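You operate a simulated robot arm through the tools that you are given. There is no shell and no other tool.

You are at the controls of a simulated two-armed robot. One attempt, no reset.

JOB
Fit the 20 mm adapter in the TEST socket in place of the 12 mm one.
Fine: lock lever to FREE, the 12 mm adapter into the empty collar of the rack, lever at TIGHT in the end.

The check looks at the end state, three seconds after you hand in, the way a careful person would. Anything else that was tipped, shoved, dropped, spilled or broken makes it a failure.

ROBOT AND FRAMES
Two 7-joint arms with two-finger parallel grippers on one trunk that stands fixed in place. Base frame: the origin is at the foot of the trunk, x ahead of it, y to its left, z up; the work surface is at about z = 0.78. Lengths are in m, angles in degrees, forces in N, time in s.
The left shoulder is at [-0.082, 0.119, 0.851], the right one opposite. With the tool pointing down near the work surface each hand reaches from about 0.16 to 0.6 m from the base axis, measured 20 degrees to its own side. Payload 3.43 kg a hand.
Tool frame (each hand has its own): the origin (TCP) lies between the finger pads and is the grasp point; the fingertips stand 0.03 m ahead of it; z points along the fingers, y is the line along which they close. The gripper opens to 0.094 m. The fingers are 0.028 m wide and 0.01 m thick; the gripper's body (0.05 by 0.096 m) begins 0.055 m behind the TCP.
Orientation is told as [roll, pitch, yaw] about the base's x, y, z axes, in that order, counted from this pose: with the fingers straight down and closing along the base's y, the tool's x points along the base's -x, its y along +y and its z along -z.

CONTROLS
- The arms move only by the tool move_arm. It takes "left_moves", "right_moves" or both (then of equal length, played together; a hand with none holds still); each is a list of rows, each an object (a shift or turn left out is 0, a gripper value left out holds the last) with "delta_pos": the shift along the tool's x, y, z in m, a list of three; "rot": the turn, a rotation vector about the tool's x, y, z in degrees, a list of three; "jaw": the opening, from 0 (shut) to 1 (fully open). In form: [{"delta_pos": [tx, ty, tz], "rot": [rx, ry, rz], "jaw": jaw}, ...]. A call has 1 to 20 rows; each row shifts and turns the commanded pose from where the row before left it, along the tool's axes as they then stand. Rows are played at 5 a second. More than 0.05 m and 8.6 degrees between two rows, or a gripper value outside its range, and nothing of the call is played. Where a pose cannot be reached the arm comes as near as it can. A force on the tool above 40 N (or 10 N above the force at the start of the call, whichever is more), or a blocked arm, ends the call early, and 0.2 s more pass. The fingers move at their own pace (about 0.153 m/s each) and stop on an object; they squeeze with about 25 N. The grip force told is the motor's: it shows also when the fingers shut on nothing. Time passes only in rows, and 0.2 s behind the last, so rows that do not move let the fingers close. It gives the time, the measured TCP pose, the force on the tool (base axes), the opening and the grip force at its end, in the units of the frame above (readings bear some noise), with the torque about the TCP (base axes, N m) and any sound that the robot's microphone picked up, and new pictures: "views" is both (left out), scene, wrist or none (wrist: the cameras of the hands that moved).
- Cameras (640 x 400 px; columns grow to the right, rows downward): "scene" is now at [0.0276, 0.0112, 1.5536]; the picture's right is [0.17, -0.99, 0.00], its down [-0.79, -0.13, -0.60] and it looks along [0.59, 0.10, -0.80] (base axes); focal length 350 px, centre (320, 200). "left" rides on the left gripper at [0.076, -0.014, -0.103] in its tool frame; the picture's right is [0.18, 0.98, 0.00], its down [-0.75, 0.14, -0.64] and it looks along [-0.63, 0.12, 0.77] (tool axes); focal length 243 px, centre (320, 200). "right" rides on the right gripper at [0.076, 0.014, -0.102] in its tool frame; the picture's right is [-0.18, 0.98, 0.00], its down [-0.75, -0.14, -0.64] and it looks along [-0.63, -0.12, 0.77] (tool axes); focal length 243 px, centre (320, 200). There is no depth. A picture from a camera that has moved, and an enlarged one, comes with that camera's place and axes in the base frame and with its lens.
- lift_body(by): slides the trunk up (or, below 0, down) by that many m; the arms and the scene camera ride with it, the base frame stays. It gives what a move gives, with no picture.
- head_to(pan, tilt): turns the head with the scene camera to pan (to the left, within 143 degrees either way) and tilt (down, from -29 to 69), counted from straight ahead of the robot. It gives what a move gives, and a new picture of the scene camera.
- close_up(camera, box): a new picture of the part [left, top, right, bottom] of that camera's present view, enlarged. No time passes.
- finish_job(): hands the job in; it is judged then, once.

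Nothing tells you positions but the pictures and the camera data. Unless the task says otherwise, let go and move clear before handing in.

The tools are called after "Request:" by a JSON object that holds its "api" and its "payload". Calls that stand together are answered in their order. move_arm: Moves the arms, as the interface text tells. Its arguments: {"type":"object","properties":{"left_moves":{"type":"array","items":{"type":"object","properties":{"delta_pos":{"type":"array","items":{"type":"number"}},"rot":{"type":"array","items":{"type":"number"}},"jaw":{"type":"number"}}}},"right_moves":{"type":"array","items":{"type":"object","properties":{"delta_pos":{"type":"array","items":{"type":"number"}},"rot":{"type":"array","items":{"type":"number"}},"jaw":{"type":"number"}}}},"views":{"type":"string","enum":["both","scene","wrist","none"]}},"required":[]} The other tools are called the same way: lift_body (by) slides the trunk up or down; head_to (pan, tilt) turns the head that bears the scene camera; close_up (camera, box) takes an enlarged picture of a part of a camera's view; finish_job () hands the job in.

At the start:

```text
t: 0.0
left_tcp_pos: [0.338, 0.2654, 1.1583]
left_orientation: [0.0, 0.0, 0.0]
left_force: [0.0, -0.2, 0.1]
left_torque: [-0.05, -0.01, -0.01]
left_gripper_width: 0.094
left_finger_force: 0.1
right_tcp_pos: [0.358, -0.0649, 1.0925]
right_orientation: [0.1, 0.0, -0.1]
right_force: [-0.6, 0.3, 0.1]
right_torque: [0.01, -0.01, -0.03]
right_gripper_width: 0.0943
right_finger_force: 0.2
trunk travel left (down, up): [-0.275, 0.06]
head pan, tilt: [9.5, 53.5]
```

scene: 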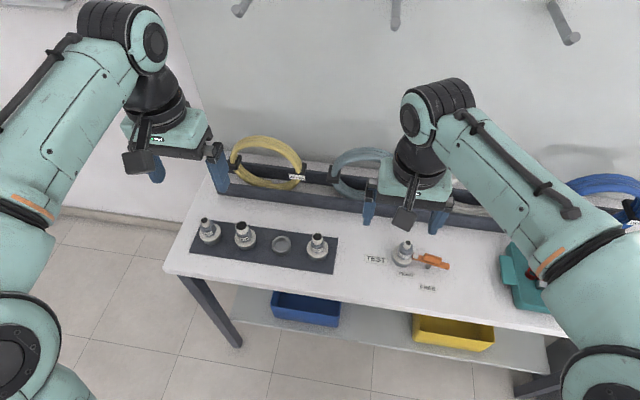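
right: 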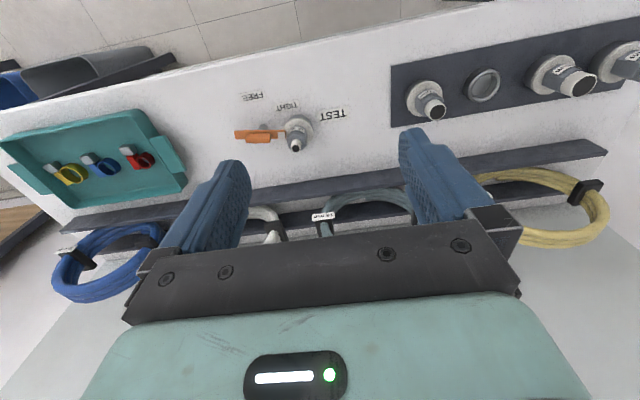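
left: 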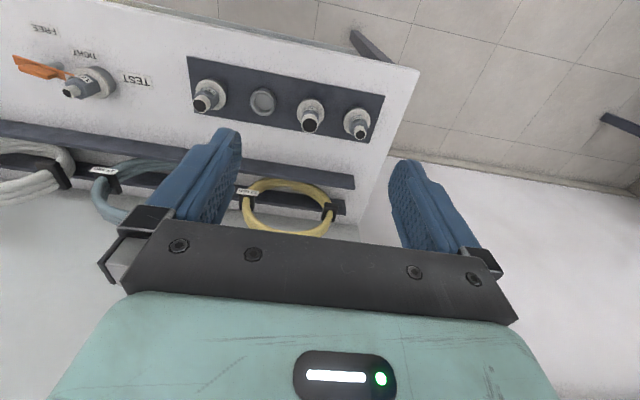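

I see a bench with a rack of four collars (three adapters, one empty collar) and the TEST socket holding an adapter, with an orange lever next to it. I'll enlarge the views to read the labels before I move.

Request:
{"api": "close_up", "payload": {"camera": "scene", "box": [180, 200, 350, 290]}}

Request:
{"api": "close_up", "payload": {"camera": "scene", "box": [350, 220, 470, 300]}}

Request:
{"api": "close_up", "payload": {"camera": "right", "box": [220, 80, 380, 180]}}

Request:
{"api": "close_up", "payload": {"camera": "right", "box": [380, 20, 640, 160]}}

Request:
{"api": "close_up", "payload": {"camera": "left", "box": [180, 50, 400, 160]}}

Request:
{"api": "close_up", "payload": {"camera": "left", "box": [0, 20, 180, 120]}}

```text
3.76 times, centred on (265, 245) of scene
camera zoom: at [0.0276, 0.0112, 1.5536], right [0.17, -0.99, 0.0], down [-0.79, -0.13, -0.6], along [0.59, 0.1, -0.8], focal length 1318 px, centre (527, 31)
```

zoom: 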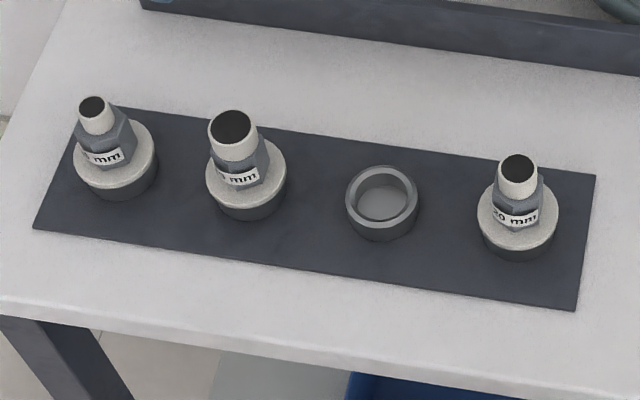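

```text
5.00 times, centred on (410, 260) of scene
camera zoom: at [0.0276, 0.0112, 1.5536], right [0.17, -0.99, 0.0], down [-0.79, -0.13, -0.6], along [0.59, 0.1, -0.8], focal length 1751 px, centre (-130, -100)
```

zoom: 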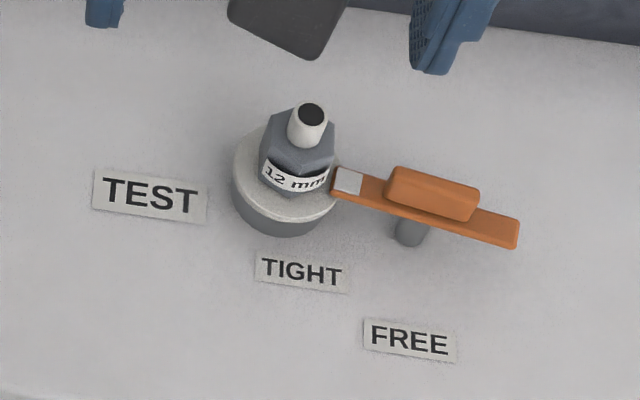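

```text
4.00 times, centred on (300, 130) of right
camera zoom: at [0.2817, -0.0499, 1.1941], right [0.18, 0.98, 0.0], down [0.75, -0.14, 0.64], along [0.63, -0.12, -0.77], focal length 970 px, centre (400, 480)
```

zoom: 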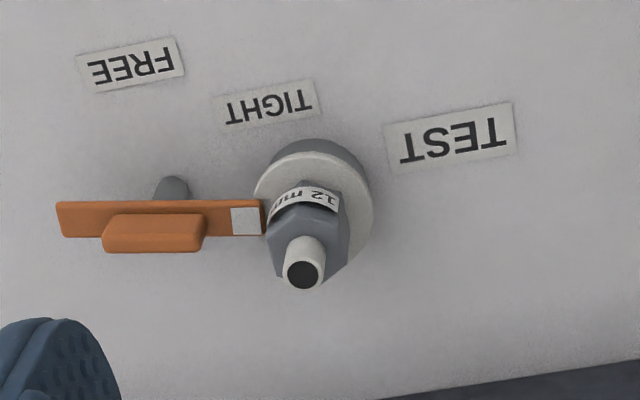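

```text
2.46 times, centred on (510, 90) of right
camera zoom: at [0.2817, -0.0499, 1.1941], right [0.18, 0.98, 0.0], down [0.75, -0.14, 0.64], along [0.63, -0.12, -0.77], focal length 597 px, centre (-148, 471)
```

zoom: 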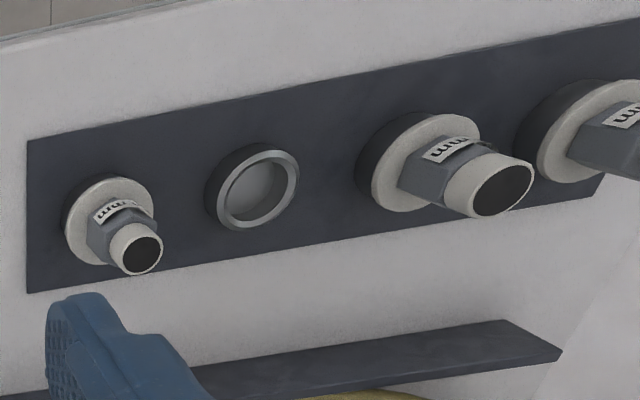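

```text
2.91 times, centred on (290, 105) of left
camera zoom: at [0.261, 0.2509, 1.2614], right [-0.18, 0.98, 0.0], down [0.75, 0.14, 0.64], along [0.63, 0.12, -0.77], focal length 706 px, centre (407, 476)
```

zoom: 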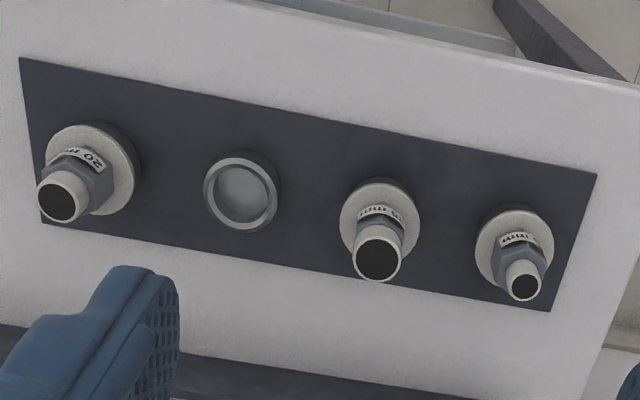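

```text
3.56 times, centred on (90, 70) of left
camera zoom: at [0.261, 0.2509, 1.2614], right [-0.18, 0.98, 0.0], down [0.75, 0.14, 0.64], along [0.63, 0.12, -0.77], focal length 863 px, centre (1138, 662)
```

zoom: 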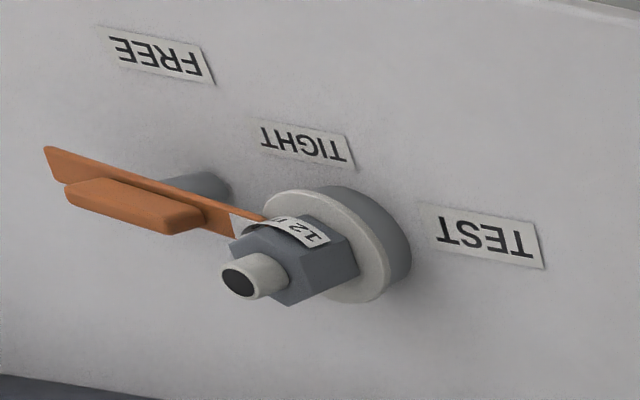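

The rack carries three adapters with an empty collar third from the left, and the TEST socket holds the one marked 12 mm. The labels on the rack adapters need a tighter look before I choose.

Request:
{"api": "close_up", "payload": {"camera": "left", "box": [190, 75, 240, 115]}}

Request:
{"api": "close_up", "payload": {"camera": "left", "box": [285, 90, 375, 146]}}

Request:
{"api": "close_up", "payload": {"camera": "scene", "box": [190, 210, 270, 260]}}

Request:
{"api": "close_up", "payload": {"camera": "scene", "box": [290, 225, 346, 260]}}

Request:
{"api": "close_up", "payload": {"camera": "scene", "box": [384, 230, 464, 280]}}

```text
10.00 times, centred on (215, 95) of left
camera zoom: at [0.261, 0.2509, 1.2614], right [-0.18, 0.98, 0.0], down [0.75, 0.14, 0.64], along [0.63, 0.12, -0.77], focal length 2426 px, centre (1370, 1250)
```

zoom: 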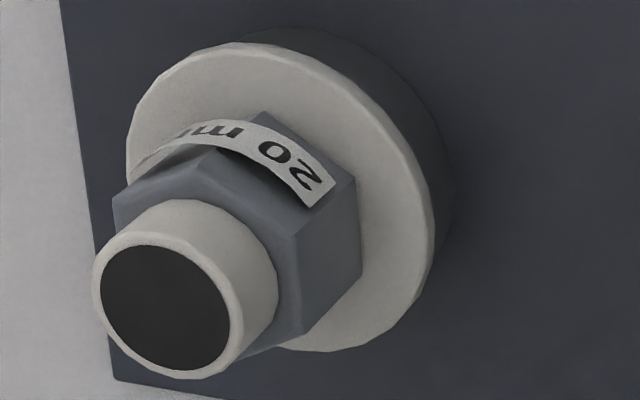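

```text
7.11 times, centred on (330, 118) of left
camera zoom: at [0.261, 0.2509, 1.2614], right [-0.18, 0.98, 0.0], down [0.75, 0.14, 0.64], along [0.63, 0.12, -0.77], focal length 1725 px, centre (249, 783)
```

zoom: 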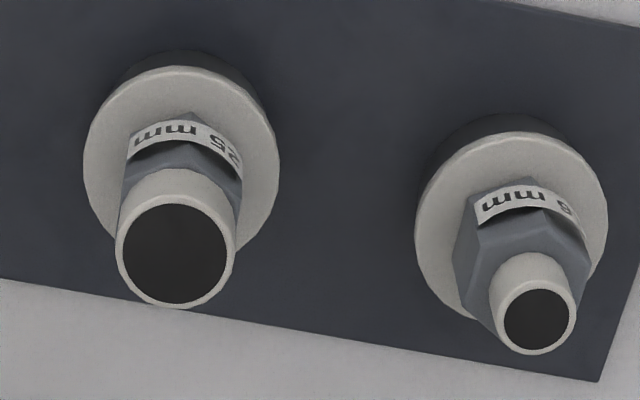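

```text
8.00 times, centred on (230, 235) of scene
camera zoom: at [0.0276, 0.0112, 1.5536], right [0.17, -0.99, 0.0], down [-0.79, -0.13, -0.6], along [0.59, 0.1, -0.8], focal length 2802 px, centre (1040, -80)
```

zoom: 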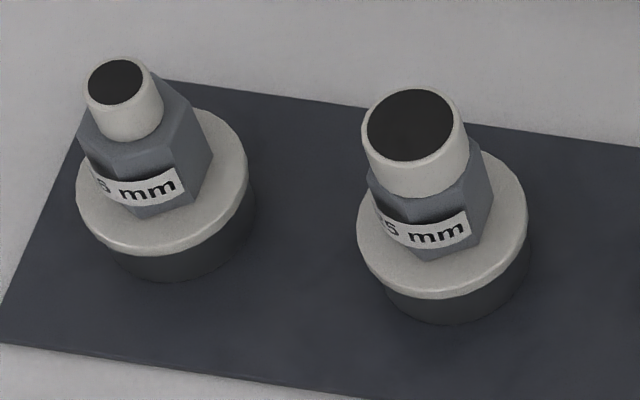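

```text
11.43 times, centred on (318, 242) of scene
camera zoom: at [0.0276, 0.0112, 1.5536], right [0.17, -0.99, 0.0], down [-0.79, -0.13, -0.6], along [0.59, 0.1, -0.8], focal length 4002 px, centre (343, -286)
```

zoom: 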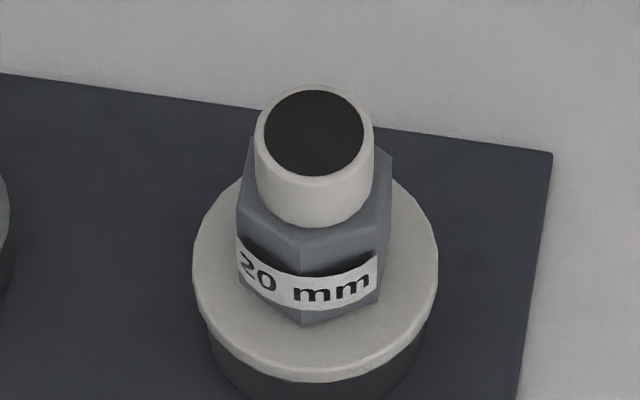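

```text
8.00 times, centred on (424, 255) of scene
camera zoom: at [0.0276, 0.0112, 1.5536], right [0.17, -0.99, 0.0], down [-0.79, -0.13, -0.6], along [0.59, 0.1, -0.8], focal length 2802 px, centre (-512, -240)
```

zoom: 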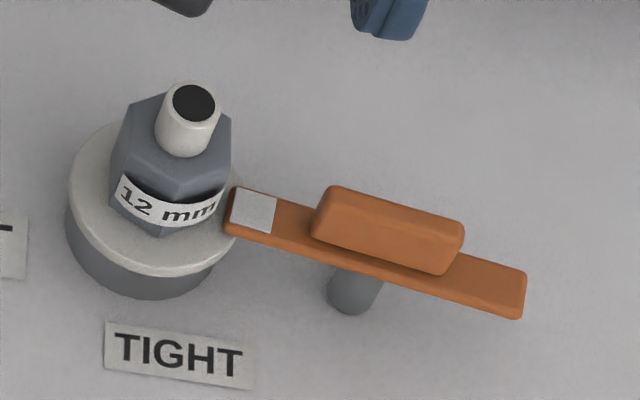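

The 20 mm adapter is the rack's rightmost one, at about (0.429, 0.084). The 12 mm sits in TEST at about (0.452, -0.121), and the lever pivot is near (0.442, -0.185) with its top at z≈0.817. I'll bring the right hand above the lever and turn it so the fingers close across the handle.

Request:
{"api": "move_arm", "payload": {"right_moves": [{"delta_pos": [-0.021, -0.03, 0.02]}, {"delta_pos": [-0.021, -0.03, 0.02]}, {"delta_pos": [-0.021, -0.03, 0.02]}, {"delta_pos": [-0.021, -0.03, 0.02]}, {"rot": [0, 0, 8.4]}, {"rot": [0, 0, 8.4]}, {"rot": [0, 0, 8.4]}, {"rot": [0, 0, 8.4]}, {"rot": [0, 0, 8.4]}, {"rot": [0, 0, 8.4]}, {"rot": [0, 0, 8.4]}, {"rot": [0, 0, 8.4]}, {"rot": [0, 0, 8.4]}, {"rot": [0, 0, 8.4]}, {"rot": [0, 0, 8.4]}, {"rot": [0, 0, 7.6]}]}}

```text
t: 3.4
left_tcp_pos: [0.3375, 0.2664, 1.1587]
left_orientation: [0.0, 0.0, 0.0]
left_force: [0.5, 0.0, -0.6]
left_torque: [0.03, -0.03, 0.02]
left_gripper_width: 0.094
left_finger_force: 0.0
right_tcp_pos: [0.4419, -0.1852, 1.0116]
right_orientation: [0.0, 0.0, -100.1]
right_force: [0.4, -0.5, 1.4]
right_torque: [0.02, -0.01, 0.03]
right_gripper_width: 0.0938
right_finger_force: 0.1
trunk travel left (down, up): [-0.275, 0.06]
head pan, tilt: [9.5, 53.5]
camera scene: at [0.0277, 0.0113, 1.5536], right [0.17, -0.99, 0.0], down [-0.79, -0.13, -0.6], along [0.59, 0.1, -0.8], focal length 350 px, centre (320, 200)
camera right: at [0.4697, -0.1119, 1.1142], right [0.94, -0.35, 0.0], down [-0.27, -0.72, 0.64], along [-0.23, -0.6, -0.77], focal length 243 px, centre (320, 200)
```

scene: 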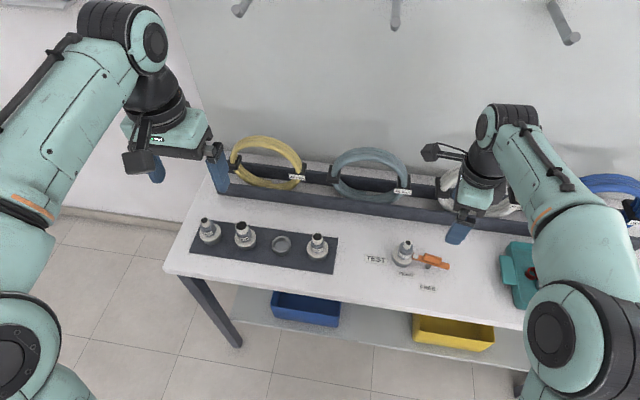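
right: 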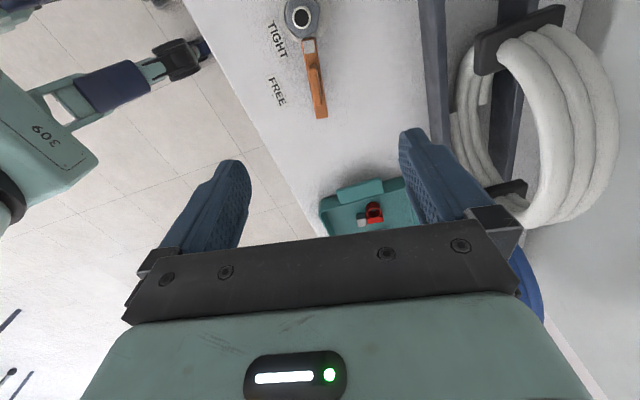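

Request:
{"api": "close_up", "payload": {"camera": "right", "box": [260, 0, 350, 130]}}

Request:
{"api": "close_up", "payload": {"camera": "scene", "box": [384, 230, 464, 300]}}

```text
3.08 times, centred on (305, 65) of right
camera zoom: at [0.4697, -0.1119, 1.1142], right [0.94, -0.35, 0.0], down [-0.27, -0.72, 0.64], along [-0.23, -0.6, -0.77], focal length 746 px, centre (366, 615)
```

zoom: 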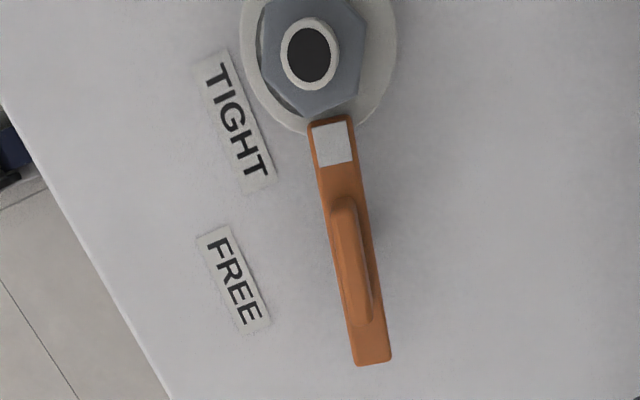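

```text
5.71 times, centred on (424, 265) of scene
camera zoom: at [0.0277, 0.0113, 1.5536], right [0.17, -0.99, 0.0], down [-0.79, -0.13, -0.6], along [0.59, 0.1, -0.8], focal length 2001 px, centre (-274, -171)
```

zoom: 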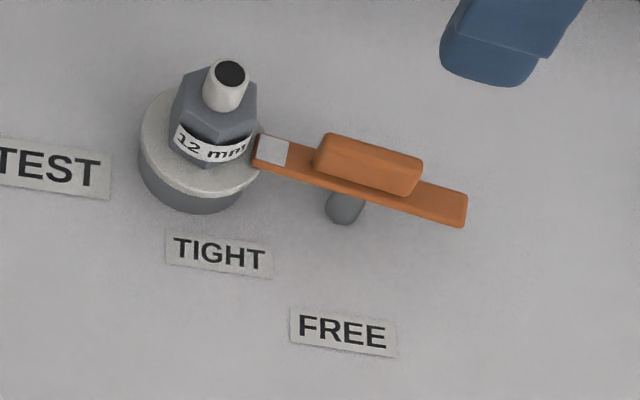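

The lever lies along azimuth ~80°, with its centre at about (0.437, -0.183), and the hand is already square to it. I'll shift slightly and lower partway to look more closely.

Request:
{"api": "move_arm", "payload": {"right_moves": [{"delta_pos": [0.0014, -0.0047, 0.04]}, {"delta_pos": [0, 0, 0.045], "jaw": 0.7}, {"jaw": 0.6}]}}

Request:
{"api": "close_up", "payload": {"camera": "right", "box": [240, 0, 400, 130]}}

Request:
{"api": "close_up", "payload": {"camera": "scene", "box": [384, 220, 474, 290]}}

```text
t: 4.2
left_tcp_pos: [0.337, 0.2657, 1.1592]
left_orientation: [0.0, 0.0, 0.0]
left_force: [-0.7, -0.8, 0.8]
left_torque: [-0.04, 0.0, -0.01]
left_gripper_width: 0.0941
left_finger_force: 0.0
right_tcp_pos: [0.4361, -0.1801, 0.9246]
right_orientation: [0.0, 0.1, -100.1]
right_force: [0.2, 0.0, 0.1]
right_torque: [-0.01, -0.01, -0.04]
right_gripper_width: 0.0563
right_finger_force: 0.0
trunk travel left (down, up): [-0.275, 0.06]
head pan, tilt: [9.5, 53.5]
camera scene: at [0.0273, 0.0113, 1.5536], right [0.17, -0.99, 0.0], down [-0.79, -0.13, -0.6], along [0.59, 0.1, -0.8], focal length 350 px, centre (320, 200)
camera right: at [0.4639, -0.107, 1.0278], right [0.94, -0.35, 0.0], down [-0.27, -0.72, 0.64], along [-0.23, -0.6, -0.77], focal length 243 px, centre (320, 200)
```

scene: 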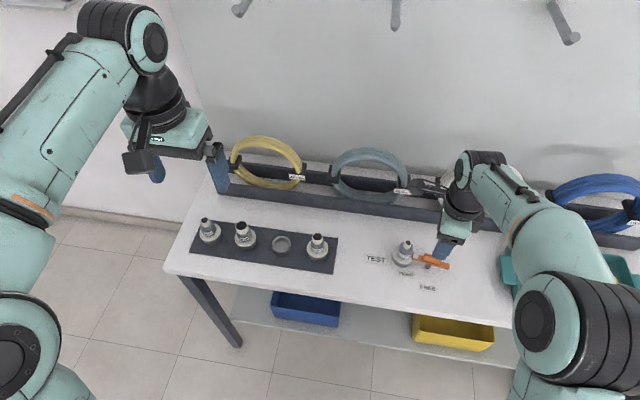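
right: 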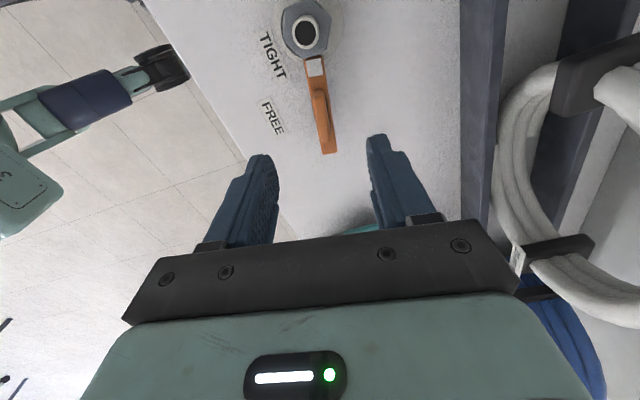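

```text
3.08 times, centred on (320, 65) of right
camera zoom: at [0.4639, -0.107, 1.0278], right [0.94, -0.35, 0.0], down [-0.27, -0.72, 0.64], along [-0.23, -0.6, -0.77], focal length 746 px, centre (320, 615)
```

zoom: 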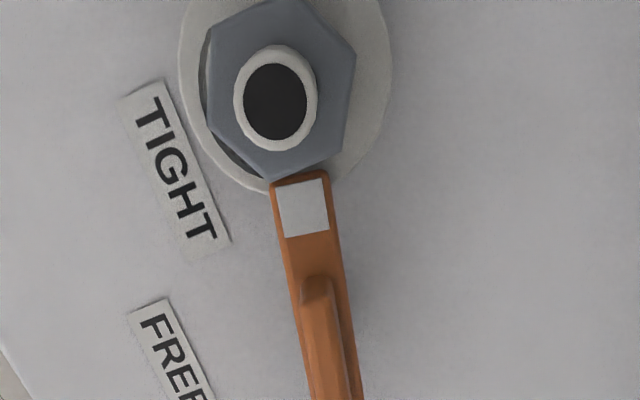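

```text
5.71 times, centred on (429, 255) of scene
camera zoom: at [0.0273, 0.0113, 1.5536], right [0.17, -0.99, 0.0], down [-0.79, -0.13, -0.6], along [0.59, 0.1, -0.8], focal length 2001 px, centre (-303, -114)
```

zoom: 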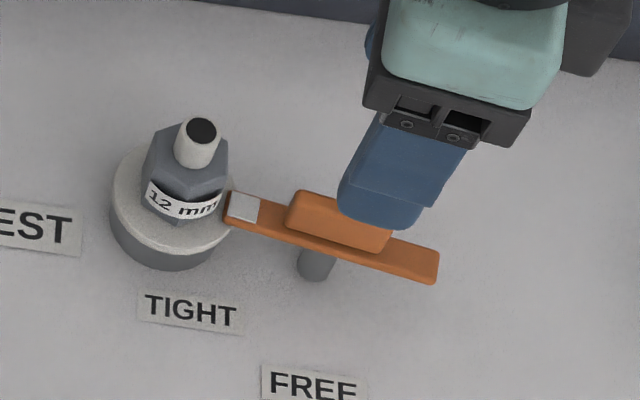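

Request:
{"api": "close_up", "payload": {"camera": "right", "box": [250, 40, 410, 140]}}

Request:
{"api": "close_up", "payload": {"camera": "right", "box": [280, 50, 360, 160]}}

```text
4.00 times, centred on (330, 90) of right
camera zoom: at [0.4639, -0.107, 1.0278], right [0.94, -0.35, 0.0], down [-0.27, -0.72, 0.64], along [-0.23, -0.6, -0.77], focal length 970 px, centre (280, 640)
```

zoom: 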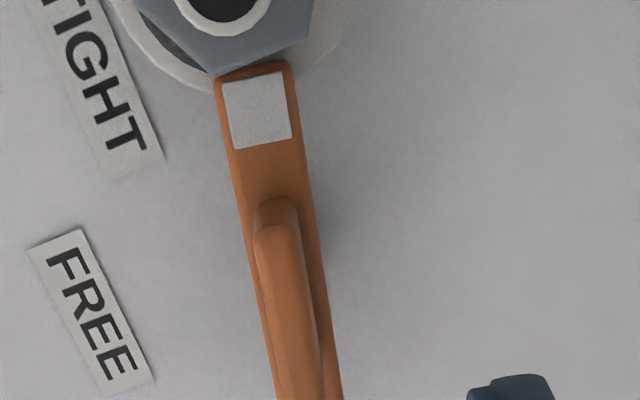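

```text
3.64 times, centred on (320, 105) of right
camera zoom: at [0.4639, -0.107, 1.0278], right [0.94, -0.35, 0.0], down [-0.27, -0.72, 0.64], along [-0.23, -0.6, -0.77], focal length 882 px, centre (320, 546)
```

zoom: 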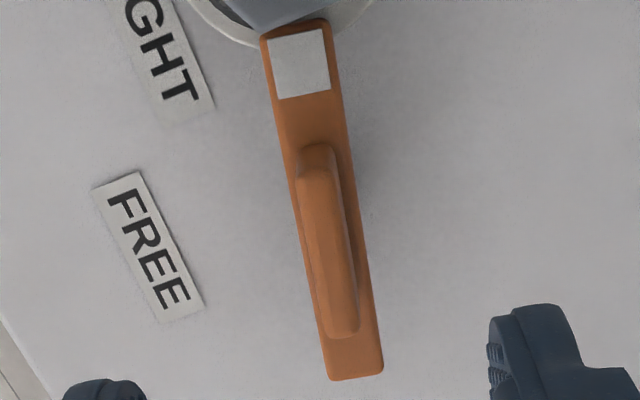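

The fin on the lever is centred near (0.438, -0.183), its top at about z≈0.825, and the bar's top is at about 0.805. I'll lower the fingers around the fin and close on it.

Request:
{"api": "move_arm", "payload": {"right_moves": [{"delta_pos": [-0.0027, 0.0022, 0.04], "jaw": 0.45}, {"delta_pos": [0, 0, 0.03]}, {"delta_pos": [0, 0, 0.0145]}, {}]}}

Request:
{"api": "close_up", "payload": {"camera": "scene", "box": [384, 220, 474, 290]}}

Request:
{"api": "close_up", "payload": {"camera": "right", "box": [240, 40, 400, 140]}}

```text
t: 5.2
left_tcp_pos: [0.3377, 0.2665, 1.1591]
left_orientation: [0.0, 0.1, -0.1]
left_force: [-0.6, 0.5, -0.5]
left_torque: [0.0, 0.02, -0.01]
left_gripper_width: 0.0942
left_finger_force: 0.0
right_tcp_pos: [0.4368, -0.1852, 0.8394]
right_orientation: [0.0, 0.0, -100.0]
right_force: [-0.2, -0.4, 0.0]
right_torque: [0.0, -0.01, 0.0]
right_gripper_width: 0.0423
right_finger_force: 0.0
trunk travel left (down, up): [-0.275, 0.06]
head pan, tilt: [9.5, 53.5]
camera scene: at [0.0275, 0.0113, 1.5536], right [0.17, -0.99, 0.0], down [-0.79, -0.13, -0.6], along [0.59, 0.1, -0.8], focal length 350 px, centre (320, 200)
camera right: at [0.4648, -0.113, 0.9421], right [0.94, -0.35, 0.0], down [-0.27, -0.72, 0.64], along [-0.23, -0.6, -0.77], focal length 243 px, centre (320, 200)
```

scene: 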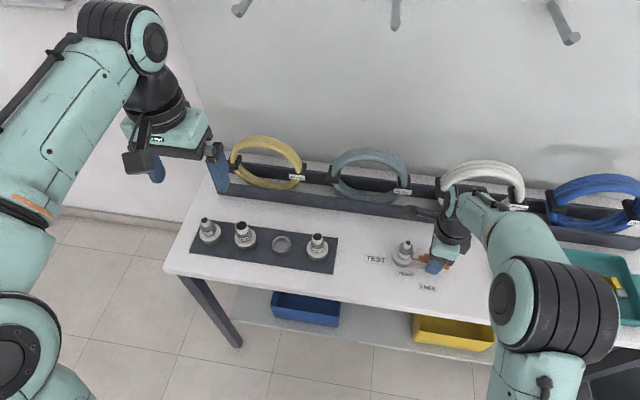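
right: 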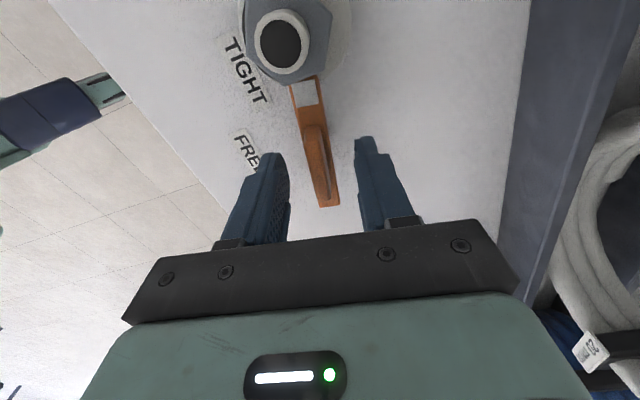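

```text
5.71 times, centred on (429, 255) of scene
camera zoom: at [0.0275, 0.0113, 1.5536], right [0.17, -0.99, 0.0], down [-0.79, -0.13, -0.6], along [0.59, 0.1, -0.8], focal length 2001 px, centre (-303, -114)
```

zoom: 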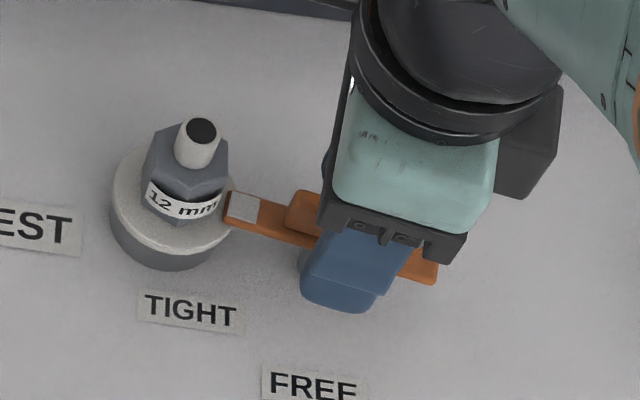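

```text
4.00 times, centred on (320, 90) of right
camera zoom: at [0.4648, -0.113, 0.9421], right [0.94, -0.35, 0.0], down [-0.27, -0.72, 0.64], along [-0.23, -0.6, -0.77], focal length 970 px, centre (320, 640)
```

zoom: 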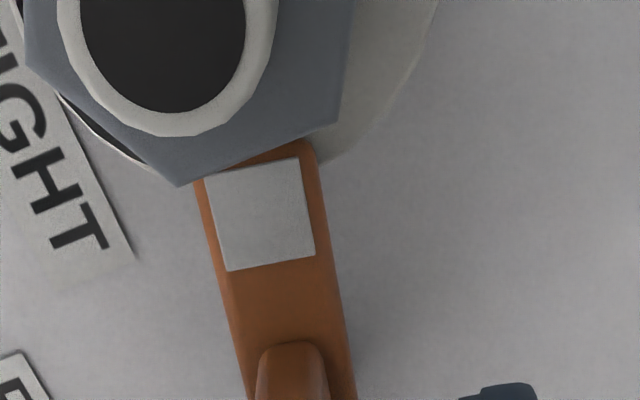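

The fingers straddle the fin with no contact force. Closing now.

Request:
{"api": "move_arm", "payload": {"right_moves": [{"jaw": 0.25}, {"jaw": 0.0}, {}, {}], "views": "wrist"}}

```text
t: 6.2
left_tcp_pos: [0.337, 0.2654, 1.1582]
left_orientation: [0.1, 0.0, 0.1]
left_force: [-0.3, 1.1, 0.5]
left_torque: [0.02, 0.02, -0.01]
left_gripper_width: 0.0937
left_finger_force: 0.1
right_tcp_pos: [0.4377, -0.1859, 0.8397]
right_orientation: [0.0, 0.1, -99.9]
right_force: [-0.1, -0.2, -1.8]
right_torque: [0.07, 0.02, -0.03]
right_gripper_width: 0.0159
right_finger_force: 44.8
trunk travel left (down, up): [-0.275, 0.06]
head pan, tilt: [9.5, 53.5]
camera right: at [0.4649, -0.113, 0.9422], right [0.94, -0.35, 0.0], down [-0.27, -0.72, 0.64], along [-0.23, -0.6, -0.77], focal length 243 px, centre (320, 200)
```

right: 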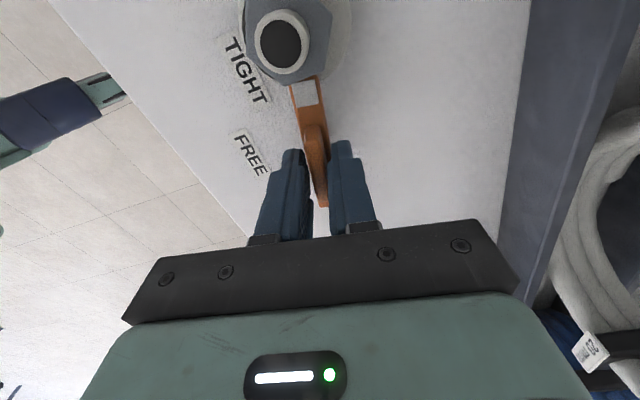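

The fin is gripped at 15.9 mm wide. I'll turn the tip toward FREE (counter-clockwise from above) in small steps and watch the torque.

Request:
{"api": "move_arm", "payload": {"right_moves": [{"rot": [0, 0, -4]}, {"rot": [0, 0, -6]}, {"rot": [0, 0, -6]}]}}

Request:
{"api": "close_up", "payload": {"camera": "scene", "box": [384, 220, 474, 290]}}

```text
t: 7.0
left_tcp_pos: [0.338, 0.2658, 1.1587]
left_orientation: [0.0, 0.0, 0.0]
left_force: [0.3, -0.5, 0.3]
left_torque: [0.02, -0.03, -0.02]
left_gripper_width: 0.094
left_finger_force: 0.1
right_tcp_pos: [0.4391, -0.1854, 0.8393]
right_orientation: [-0.3, 0.0, -83.9]
right_force: [-0.5, -1.1, -16.0]
right_torque: [0.12, -0.1, -0.04]
right_gripper_width: 0.0155
right_finger_force: 44.8
trunk travel left (down, up): [-0.275, 0.06]
head pan, tilt: [9.5, 53.5]
camera scene: at [0.0288, 0.0106, 1.5535], right [0.17, -0.99, 0.0], down [-0.79, -0.13, -0.59], along [0.59, 0.1, -0.8], focal length 350 px, centre (320, 200)
camera right: at [0.4454, -0.1082, 0.9422], right [1.0, -0.08, 0.0], down [-0.06, -0.76, 0.64], along [-0.05, -0.64, -0.77], focal length 243 px, centre (320, 200)
```

scene: 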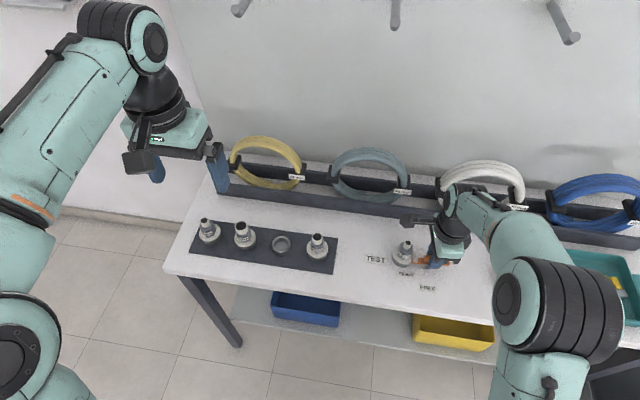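
right: 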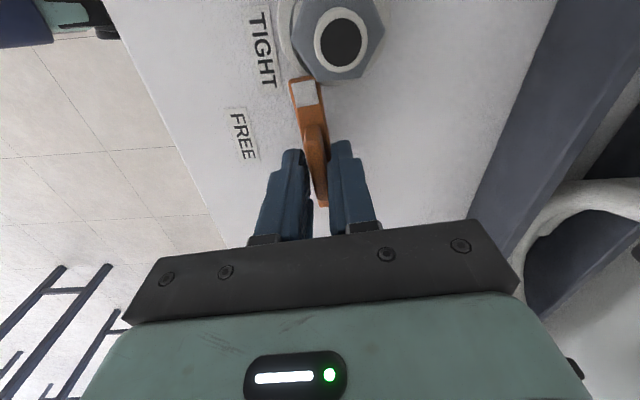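

```text
5.71 times, centred on (429, 255) of scene
camera zoom: at [0.0288, 0.0106, 1.5535], right [0.17, -0.99, 0.0], down [-0.79, -0.13, -0.59], along [0.59, 0.1, -0.8], focal length 2001 px, centre (-303, -114)
```

zoom: 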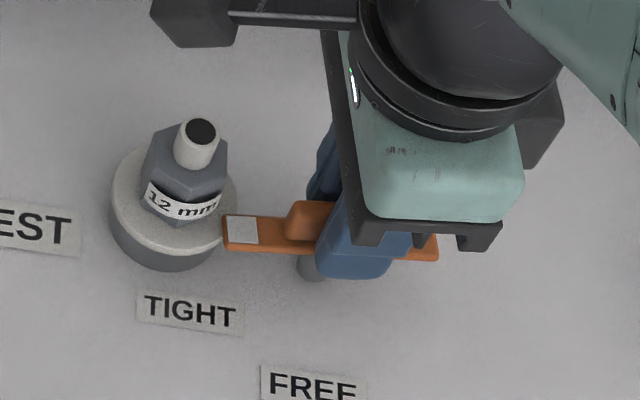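

The lever is turning with the hand, but a downward pull of about 16 N has built up. I'll ease the hand down 1 mm to see how that reacts before I turn any further.

Request:
{"api": "move_arm", "payload": {"right_moves": [{"delta_pos": [0, 0, 0.001]}, {}], "views": "none"}}

```text
t: 7.6
left_tcp_pos: [0.3382, 0.265, 1.1582]
left_orientation: [0.0, 0.1, 0.0]
left_force: [0.5, 0.3, 1.1]
left_torque: [-0.02, 0.02, -0.03]
left_gripper_width: 0.094
left_finger_force: 0.1
right_tcp_pos: [0.4394, -0.1861, 0.8402]
right_orientation: [-0.1, 0.0, -84.0]
right_force: [-3.6, -3.3, -10.7]
right_torque: [-0.26, 0.21, 0.03]
right_gripper_width: 0.0161
right_finger_force: 44.7
trunk travel left (down, up): [-0.275, 0.06]
head pan, tilt: [9.5, 53.5]
```

Request:
{"api": "move_arm", "payload": {"right_moves": [{"delta_pos": [-0.0004, -0.0005, 0.0008], "rot": [0, 0, -6]}, {"rot": [0, 0, -6]}, {"rot": [0, 0, -6]}, {}], "views": "scene"}}

Request:
{"api": "close_up", "payload": {"camera": "scene", "box": [384, 220, 474, 290]}}

```text
t: 8.6
left_tcp_pos: [0.3388, 0.2653, 1.1576]
left_orientation: [0.0, 0.0, 0.1]
left_force: [-0.1, 0.4, 0.9]
left_torque: [0.0, 0.01, 0.01]
left_gripper_width: 0.0939
left_finger_force: 0.1
right_tcp_pos: [0.4405, -0.1863, 0.839]
right_orientation: [0.1, 0.0, -65.9]
right_force: [3.1, 2.3, -15.5]
right_torque: [-0.72, -0.51, 0.0]
right_gripper_width: 0.0157
right_finger_force: 45.0
trunk travel left (down, up): [-0.275, 0.06]
head pan, tilt: [9.5, 53.5]
camera scene: at [0.0291, 0.0112, 1.5536], right [0.17, -0.99, 0.0], down [-0.79, -0.13, -0.59], along [0.59, 0.1, -0.8], focal length 350 px, centre (320, 200)
```

scene: 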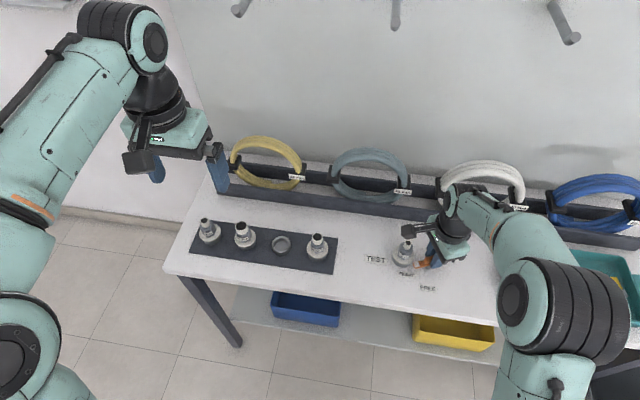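

```text
5.71 times, centred on (429, 255) of scene
camera zoom: at [0.0291, 0.0112, 1.5536], right [0.17, -0.99, 0.0], down [-0.79, -0.13, -0.59], along [0.59, 0.1, -0.8], focal length 2001 px, centre (-303, -114)
```

zoom: 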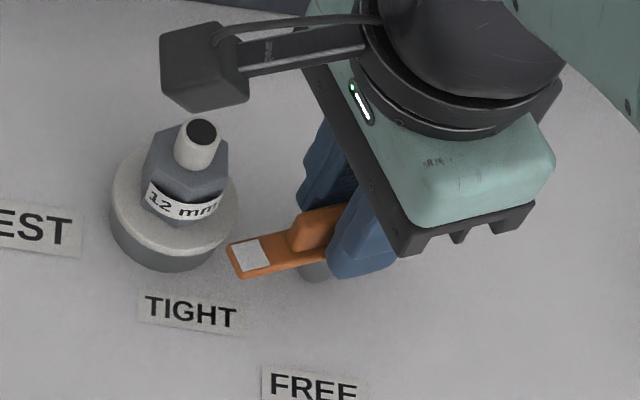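

The lever is following and the forces are moderate, so I'll keep turning toward FREE and ease the hand down slightly as I go.

Request:
{"api": "move_arm", "payload": {"right_moves": [{"delta_pos": [0, 0, 0.001], "rot": [0, 0, -6]}, {"delta_pos": [0, 0, 0.0008], "rot": [0, 0, -6]}, {"rot": [0, 0, -6]}, {}], "views": "wrist"}}

Request:
{"api": "close_up", "payload": {"camera": "scene", "box": [384, 220, 474, 290]}}

```text
t: 9.6
left_tcp_pos: [0.3387, 0.2659, 1.1575]
left_orientation: [-0.1, 0.1, 0.1]
left_force: [0.0, 0.3, 1.0]
left_torque: [-0.03, 0.02, 0.0]
left_gripper_width: 0.0941
left_finger_force: 0.1
right_tcp_pos: [0.4399, -0.1852, 0.8384]
right_orientation: [0.3, -0.2, -47.8]
right_force: [19.2, 3.2, 8.5]
right_torque: [1.01, 0.32, -0.08]
right_gripper_width: 0.0157
right_finger_force: 45.3
trunk travel left (down, up): [-0.275, 0.06]
head pan, tilt: [9.5, 53.5]
camera right: at [0.3999, -0.1185, 0.9422], right [0.85, 0.52, 0.01], down [0.4, -0.65, 0.64], along [0.34, -0.55, -0.77], focal length 243 px, centre (320, 200)
```

right: 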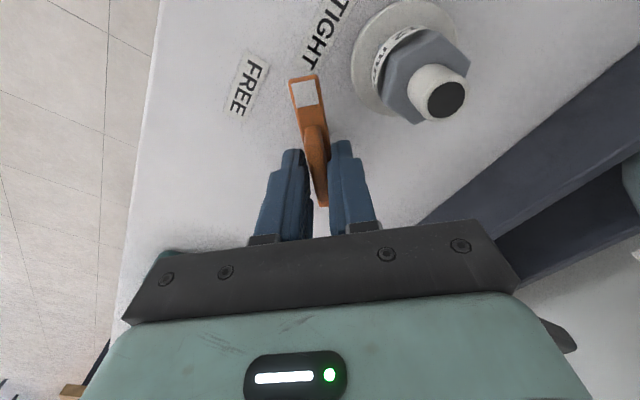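

```text
5.71 times, centred on (429, 255) of scene
camera zoom: at [0.0295, 0.0118, 1.5538], right [0.17, -0.99, 0.0], down [-0.79, -0.13, -0.59], along [0.59, 0.1, -0.8], focal length 2001 px, centre (-303, -114)
```

zoom: 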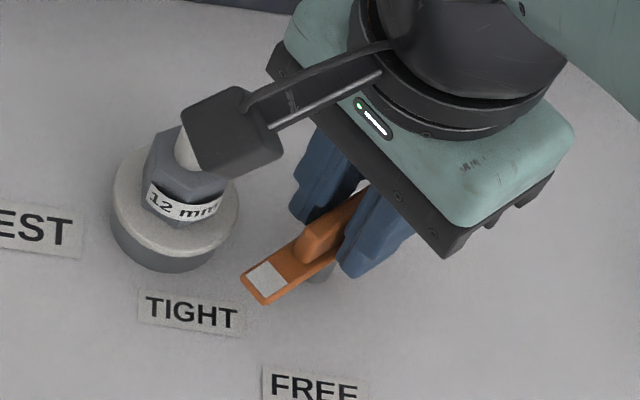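

A sideways force of about 19 N has built up because the hand isn't quite concentric with the pivot. I'll open slightly to release that stress and re-centre before continuing.

Request:
{"api": "move_arm", "payload": {"right_moves": [{"jaw": 0.26}, {}, {}], "views": "wrist"}}

Request:
{"api": "close_up", "payload": {"camera": "right", "box": [240, 60, 400, 220]}}

```text
t: 10.4
left_tcp_pos: [0.3381, 0.265, 1.1585]
left_orientation: [0.1, 0.0, 0.1]
left_force: [0.4, 0.5, 0.2]
left_torque: [-0.04, 0.03, 0.03]
left_gripper_width: 0.0941
left_finger_force: 0.0
right_tcp_pos: [0.4387, -0.1871, 0.838]
right_orientation: [-0.1, -0.1, -48.0]
right_force: [-0.3, -0.4, -0.3]
right_torque: [0.0, -0.01, -0.05]
right_gripper_width: 0.0243
right_finger_force: 0.1
trunk travel left (down, up): [-0.275, 0.06]
head pan, tilt: [9.5, 53.5]
camera right: at [0.3976, -0.1195, 0.9406], right [0.85, 0.52, 0.0], down [0.4, -0.65, 0.64], along [0.33, -0.55, -0.77], focal length 243 px, centre (320, 200)
```

right: 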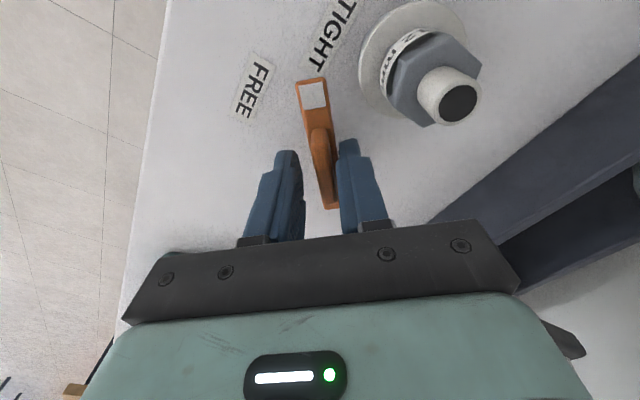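

```text
2.50 times, centred on (320, 140) of right
camera zoom: at [0.3976, -0.1195, 0.9406], right [0.85, 0.52, 0.0], down [0.4, -0.65, 0.64], along [0.33, -0.55, -0.77], focal length 606 px, centre (320, 350)
```

zoom: 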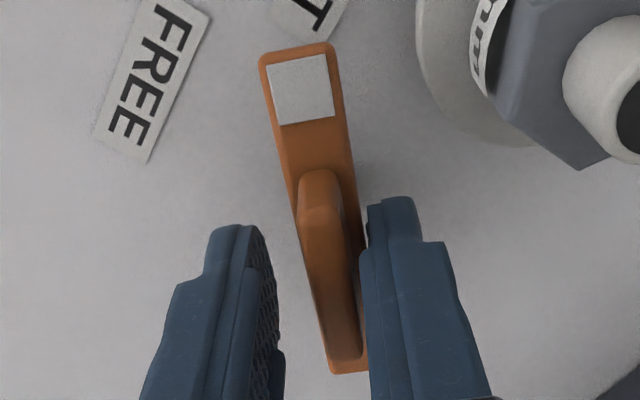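

The pivot works out to about (0.438, -0.1835), so the hand is roughly 3.6 mm off. I'll shift it, re-grip and carry on turning.

Request:
{"api": "move_arm", "payload": {"right_moves": [{"delta_pos": [0.0032, 0.0019, 0]}, {}, {"jaw": 0.0}, {}, {}], "views": "wrist"}}

```text
t: 11.6
left_tcp_pos: [0.3379, 0.2664, 1.1578]
left_orientation: [0.0, 0.0, 0.1]
left_force: [-0.5, 0.7, -0.3]
left_torque: [0.0, 0.0, -0.02]
left_gripper_width: 0.0941
left_finger_force: 0.0
right_tcp_pos: [0.4391, -0.1813, 0.8372]
right_orientation: [-0.1, -0.1, -48.0]
right_force: [3.4, 3.1, -2.0]
right_torque: [-0.18, -0.5, -0.01]
right_gripper_width: 0.0156
right_finger_force: 44.6
trunk travel left (down, up): [-0.275, 0.06]
head pan, tilt: [9.5, 53.5]
camera right: at [0.3977, -0.1149, 0.9405], right [0.85, 0.52, 0.0], down [0.4, -0.65, 0.64], along [0.34, -0.55, -0.77], focal length 243 px, centre (320, 200)
```

right: 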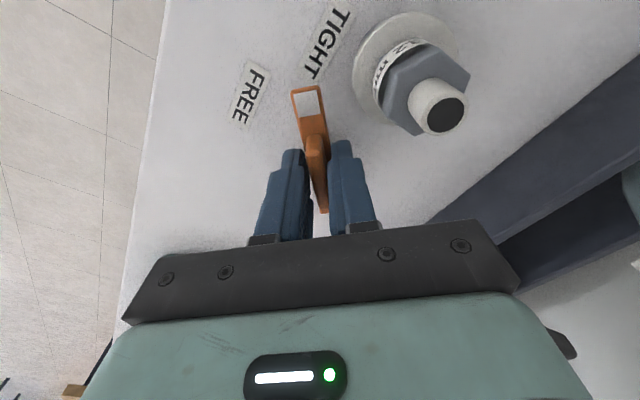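

Request:
{"api": "move_arm", "payload": {"right_moves": [{"delta_pos": [0, 0.0008, 0], "rot": [0, 0, -6]}, {"rot": [0, 0, -6]}, {"rot": [0, 0, -6]}, {}], "views": "wrist"}}

Request:
{"api": "close_up", "payload": {"camera": "scene", "box": [384, 220, 474, 290]}}

```text
t: 12.6
left_tcp_pos: [0.3371, 0.2661, 1.1581]
left_orientation: [0.0, 0.0, 0.2]
left_force: [-0.6, -0.2, -0.2]
left_torque: [-0.01, -0.01, 0.01]
left_gripper_width: 0.0941
left_finger_force: 0.1
right_tcp_pos: [0.4375, -0.1806, 0.8379]
right_orientation: [-0.1, 0.1, -29.9]
right_force: [-2.1, 1.8, -5.6]
right_torque: [-0.54, -0.89, -0.02]
right_gripper_width: 0.0161
right_finger_force: 44.8
trunk travel left (down, up): [-0.275, 0.06]
head pan, tilt: [9.5, 53.5]
camera right: at [0.3795, -0.1307, 0.9406], right [0.65, 0.76, 0.0], down [0.58, -0.5, 0.64], along [0.49, -0.42, -0.77], focal length 243 px, centre (320, 200)
```

right: 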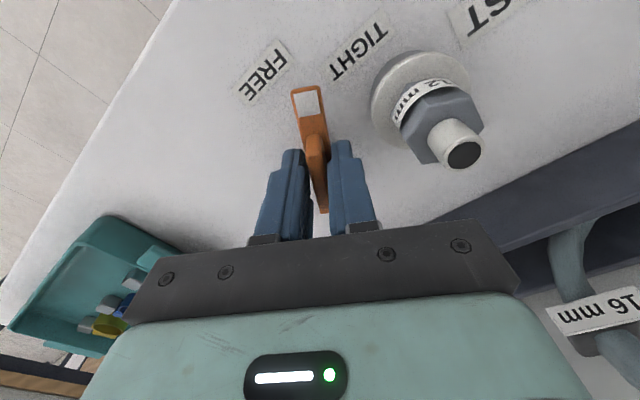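

```text
5.71 times, centred on (429, 255) of scene
camera zoom: at [0.0275, 0.0114, 1.5536], right [0.17, -0.99, 0.0], down [-0.79, -0.13, -0.6], along [0.59, 0.1, -0.8], focal length 2001 px, centre (-303, -114)
```

zoom: 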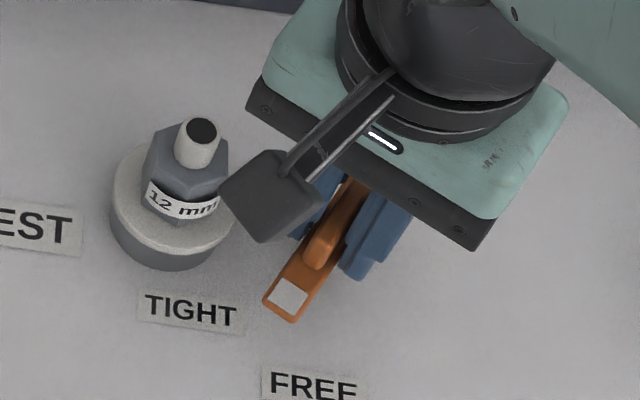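

Request:
{"api": "move_arm", "payload": {"right_moves": [{"delta_pos": [0, 0, 0.0006], "rot": [0, 0, -6]}, {"rot": [0, 0, -6]}, {"rot": [0, 0, -6]}, {}], "views": "wrist"}}

Request:
{"api": "close_up", "payload": {"camera": "scene", "box": [384, 220, 474, 290]}}

```text
t: 13.6
left_tcp_pos: [0.3368, 0.2661, 1.1584]
left_orientation: [-0.1, -0.1, 0.0]
left_force: [1.0, -0.2, 0.3]
left_torque: [-0.01, 0.02, 0.01]
left_gripper_width: 0.0941
left_finger_force: 0.0
right_tcp_pos: [0.4376, -0.1809, 0.8371]
right_orientation: [-0.1, 0.1, -11.8]
right_force: [-3.1, -2.5, 4.4]
right_torque: [0.2, 1.47, 0.02]
right_gripper_width: 0.016
right_finger_force: 44.8
trunk travel left (down, up): [-0.275, 0.06]
head pan, tilt: [9.5, 53.5]
camera right: at [0.3667, -0.1514, 0.9406], right [0.38, 0.92, 0.0], down [0.71, -0.29, 0.64], along [0.59, -0.25, -0.77], focal length 243 px, centre (320, 200)
```

right: 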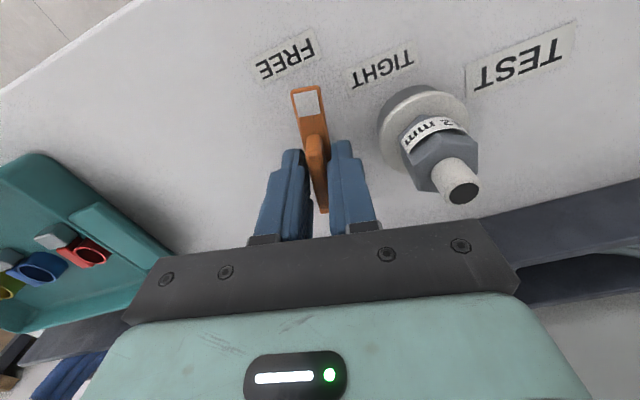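

```text
5.71 times, centred on (429, 255) of scene
camera zoom: at [0.0271, 0.0111, 1.5537], right [0.17, -0.99, 0.0], down [-0.79, -0.13, -0.6], along [0.59, 0.1, -0.8], focal length 2001 px, centre (-303, -114)
```

zoom: 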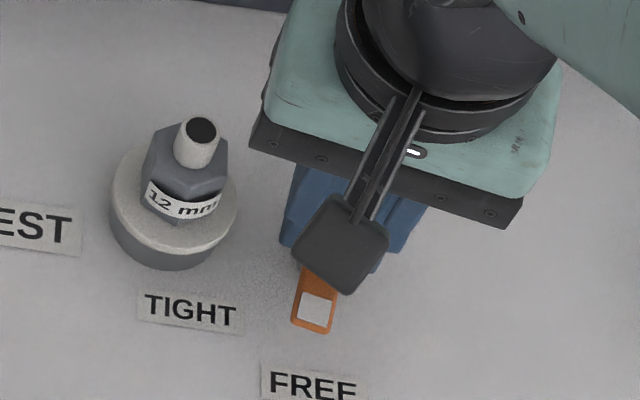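

Request:
{"api": "move_arm", "payload": {"right_moves": [{"rot": [0, 0, -4]}, {"rot": [0, 0, -4]}, {}], "views": "wrist"}}

Request:
{"api": "close_up", "payload": {"camera": "scene", "box": [384, 220, 474, 290]}}

```text
t: 14.4
left_tcp_pos: [0.3365, 0.266, 1.1601]
left_orientation: [0.0, 0.1, 0.0]
left_force: [0.3, 0.1, -0.5]
left_torque: [0.01, -0.02, -0.02]
left_gripper_width: 0.0938
left_finger_force: 0.0
right_tcp_pos: [0.4386, -0.1828, 0.8381]
right_orientation: [0.0, 0.1, -3.9]
right_force: [-6.8, -0.8, 3.4]
right_torque: [0.01, 1.07, 0.02]
right_gripper_width: 0.0157
right_finger_force: 44.9
trunk travel left (down, up): [-0.275, 0.06]
head pan, tilt: [9.5, 53.5]
camera right: at [0.3632, -0.1617, 0.9405], right [0.25, 0.97, 0.0], down [0.74, -0.19, 0.64], along [0.62, -0.16, -0.77], focal length 243 px, centre (320, 200)
```

right: 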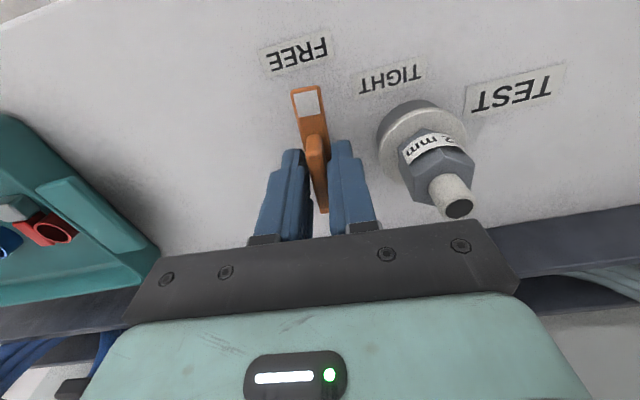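

```text
5.71 times, centred on (429, 255) of scene
camera zoom: at [0.0265, 0.0112, 1.5536], right [0.17, -0.99, 0.0], down [-0.79, -0.13, -0.6], along [0.59, 0.1, -0.8], focal length 2001 px, centre (-303, -114)
```

zoom: 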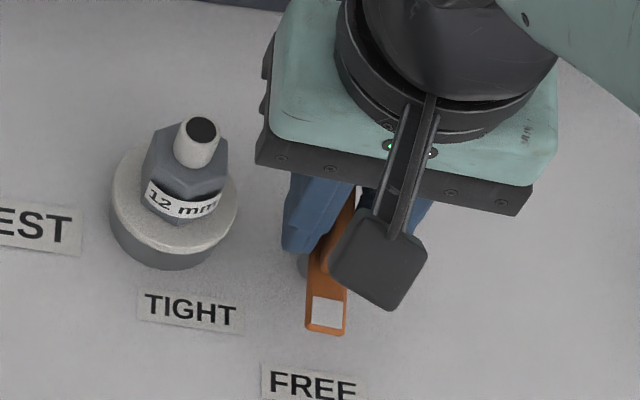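

Request:
{"api": "move_arm", "payload": {"right_moves": [{"rot": [0, 0, -3]}, {"rot": [0, 0, -2]}, {}], "views": "wrist"}}

Request:
{"api": "close_up", "payload": {"camera": "scene", "box": [384, 220, 474, 290]}}

```text
t: 15.2
left_tcp_pos: [0.3367, 0.2652, 1.1583]
left_orientation: [0.0, 0.1, 0.0]
left_force: [0.0, 0.0, 0.2]
left_torque: [-0.04, 0.03, -0.02]
left_gripper_width: 0.0941
left_finger_force: 0.2
right_tcp_pos: [0.4384, -0.1818, 0.838]
right_orientation: [0.0, 0.0, 0.9]
right_force: [-7.5, -0.7, 1.5]
right_torque: [0.08, 0.34, -1.35]
right_gripper_width: 0.0158
right_finger_force: 45.2
trunk travel left (down, up): [-0.275, 0.06]
head pan, tilt: [9.5, 53.5]
camera right: at [0.3618, -0.1682, 0.9405], right [0.17, 0.99, 0.0], down [0.76, -0.13, 0.64], along [0.63, -0.11, -0.77], focal length 243 px, centre (320, 200)
```

right: 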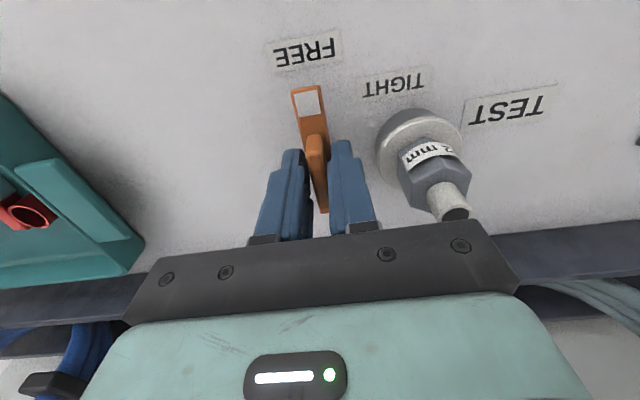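

```text
5.71 times, centred on (429, 255) of scene
camera zoom: at [0.0265, 0.0113, 1.5536], right [0.17, -0.99, 0.0], down [-0.79, -0.13, -0.6], along [0.59, 0.1, -0.8], focal length 2001 px, centre (-303, -114)
```

zoom: 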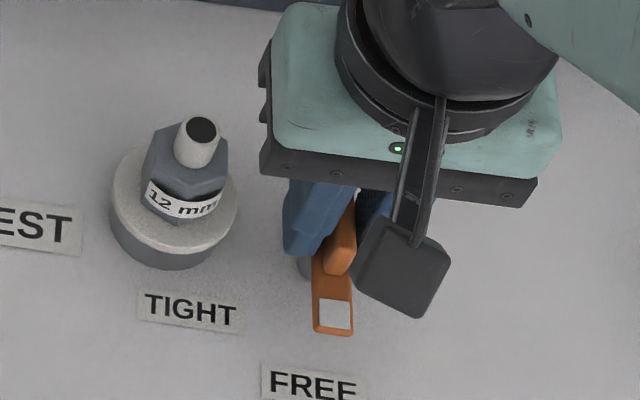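

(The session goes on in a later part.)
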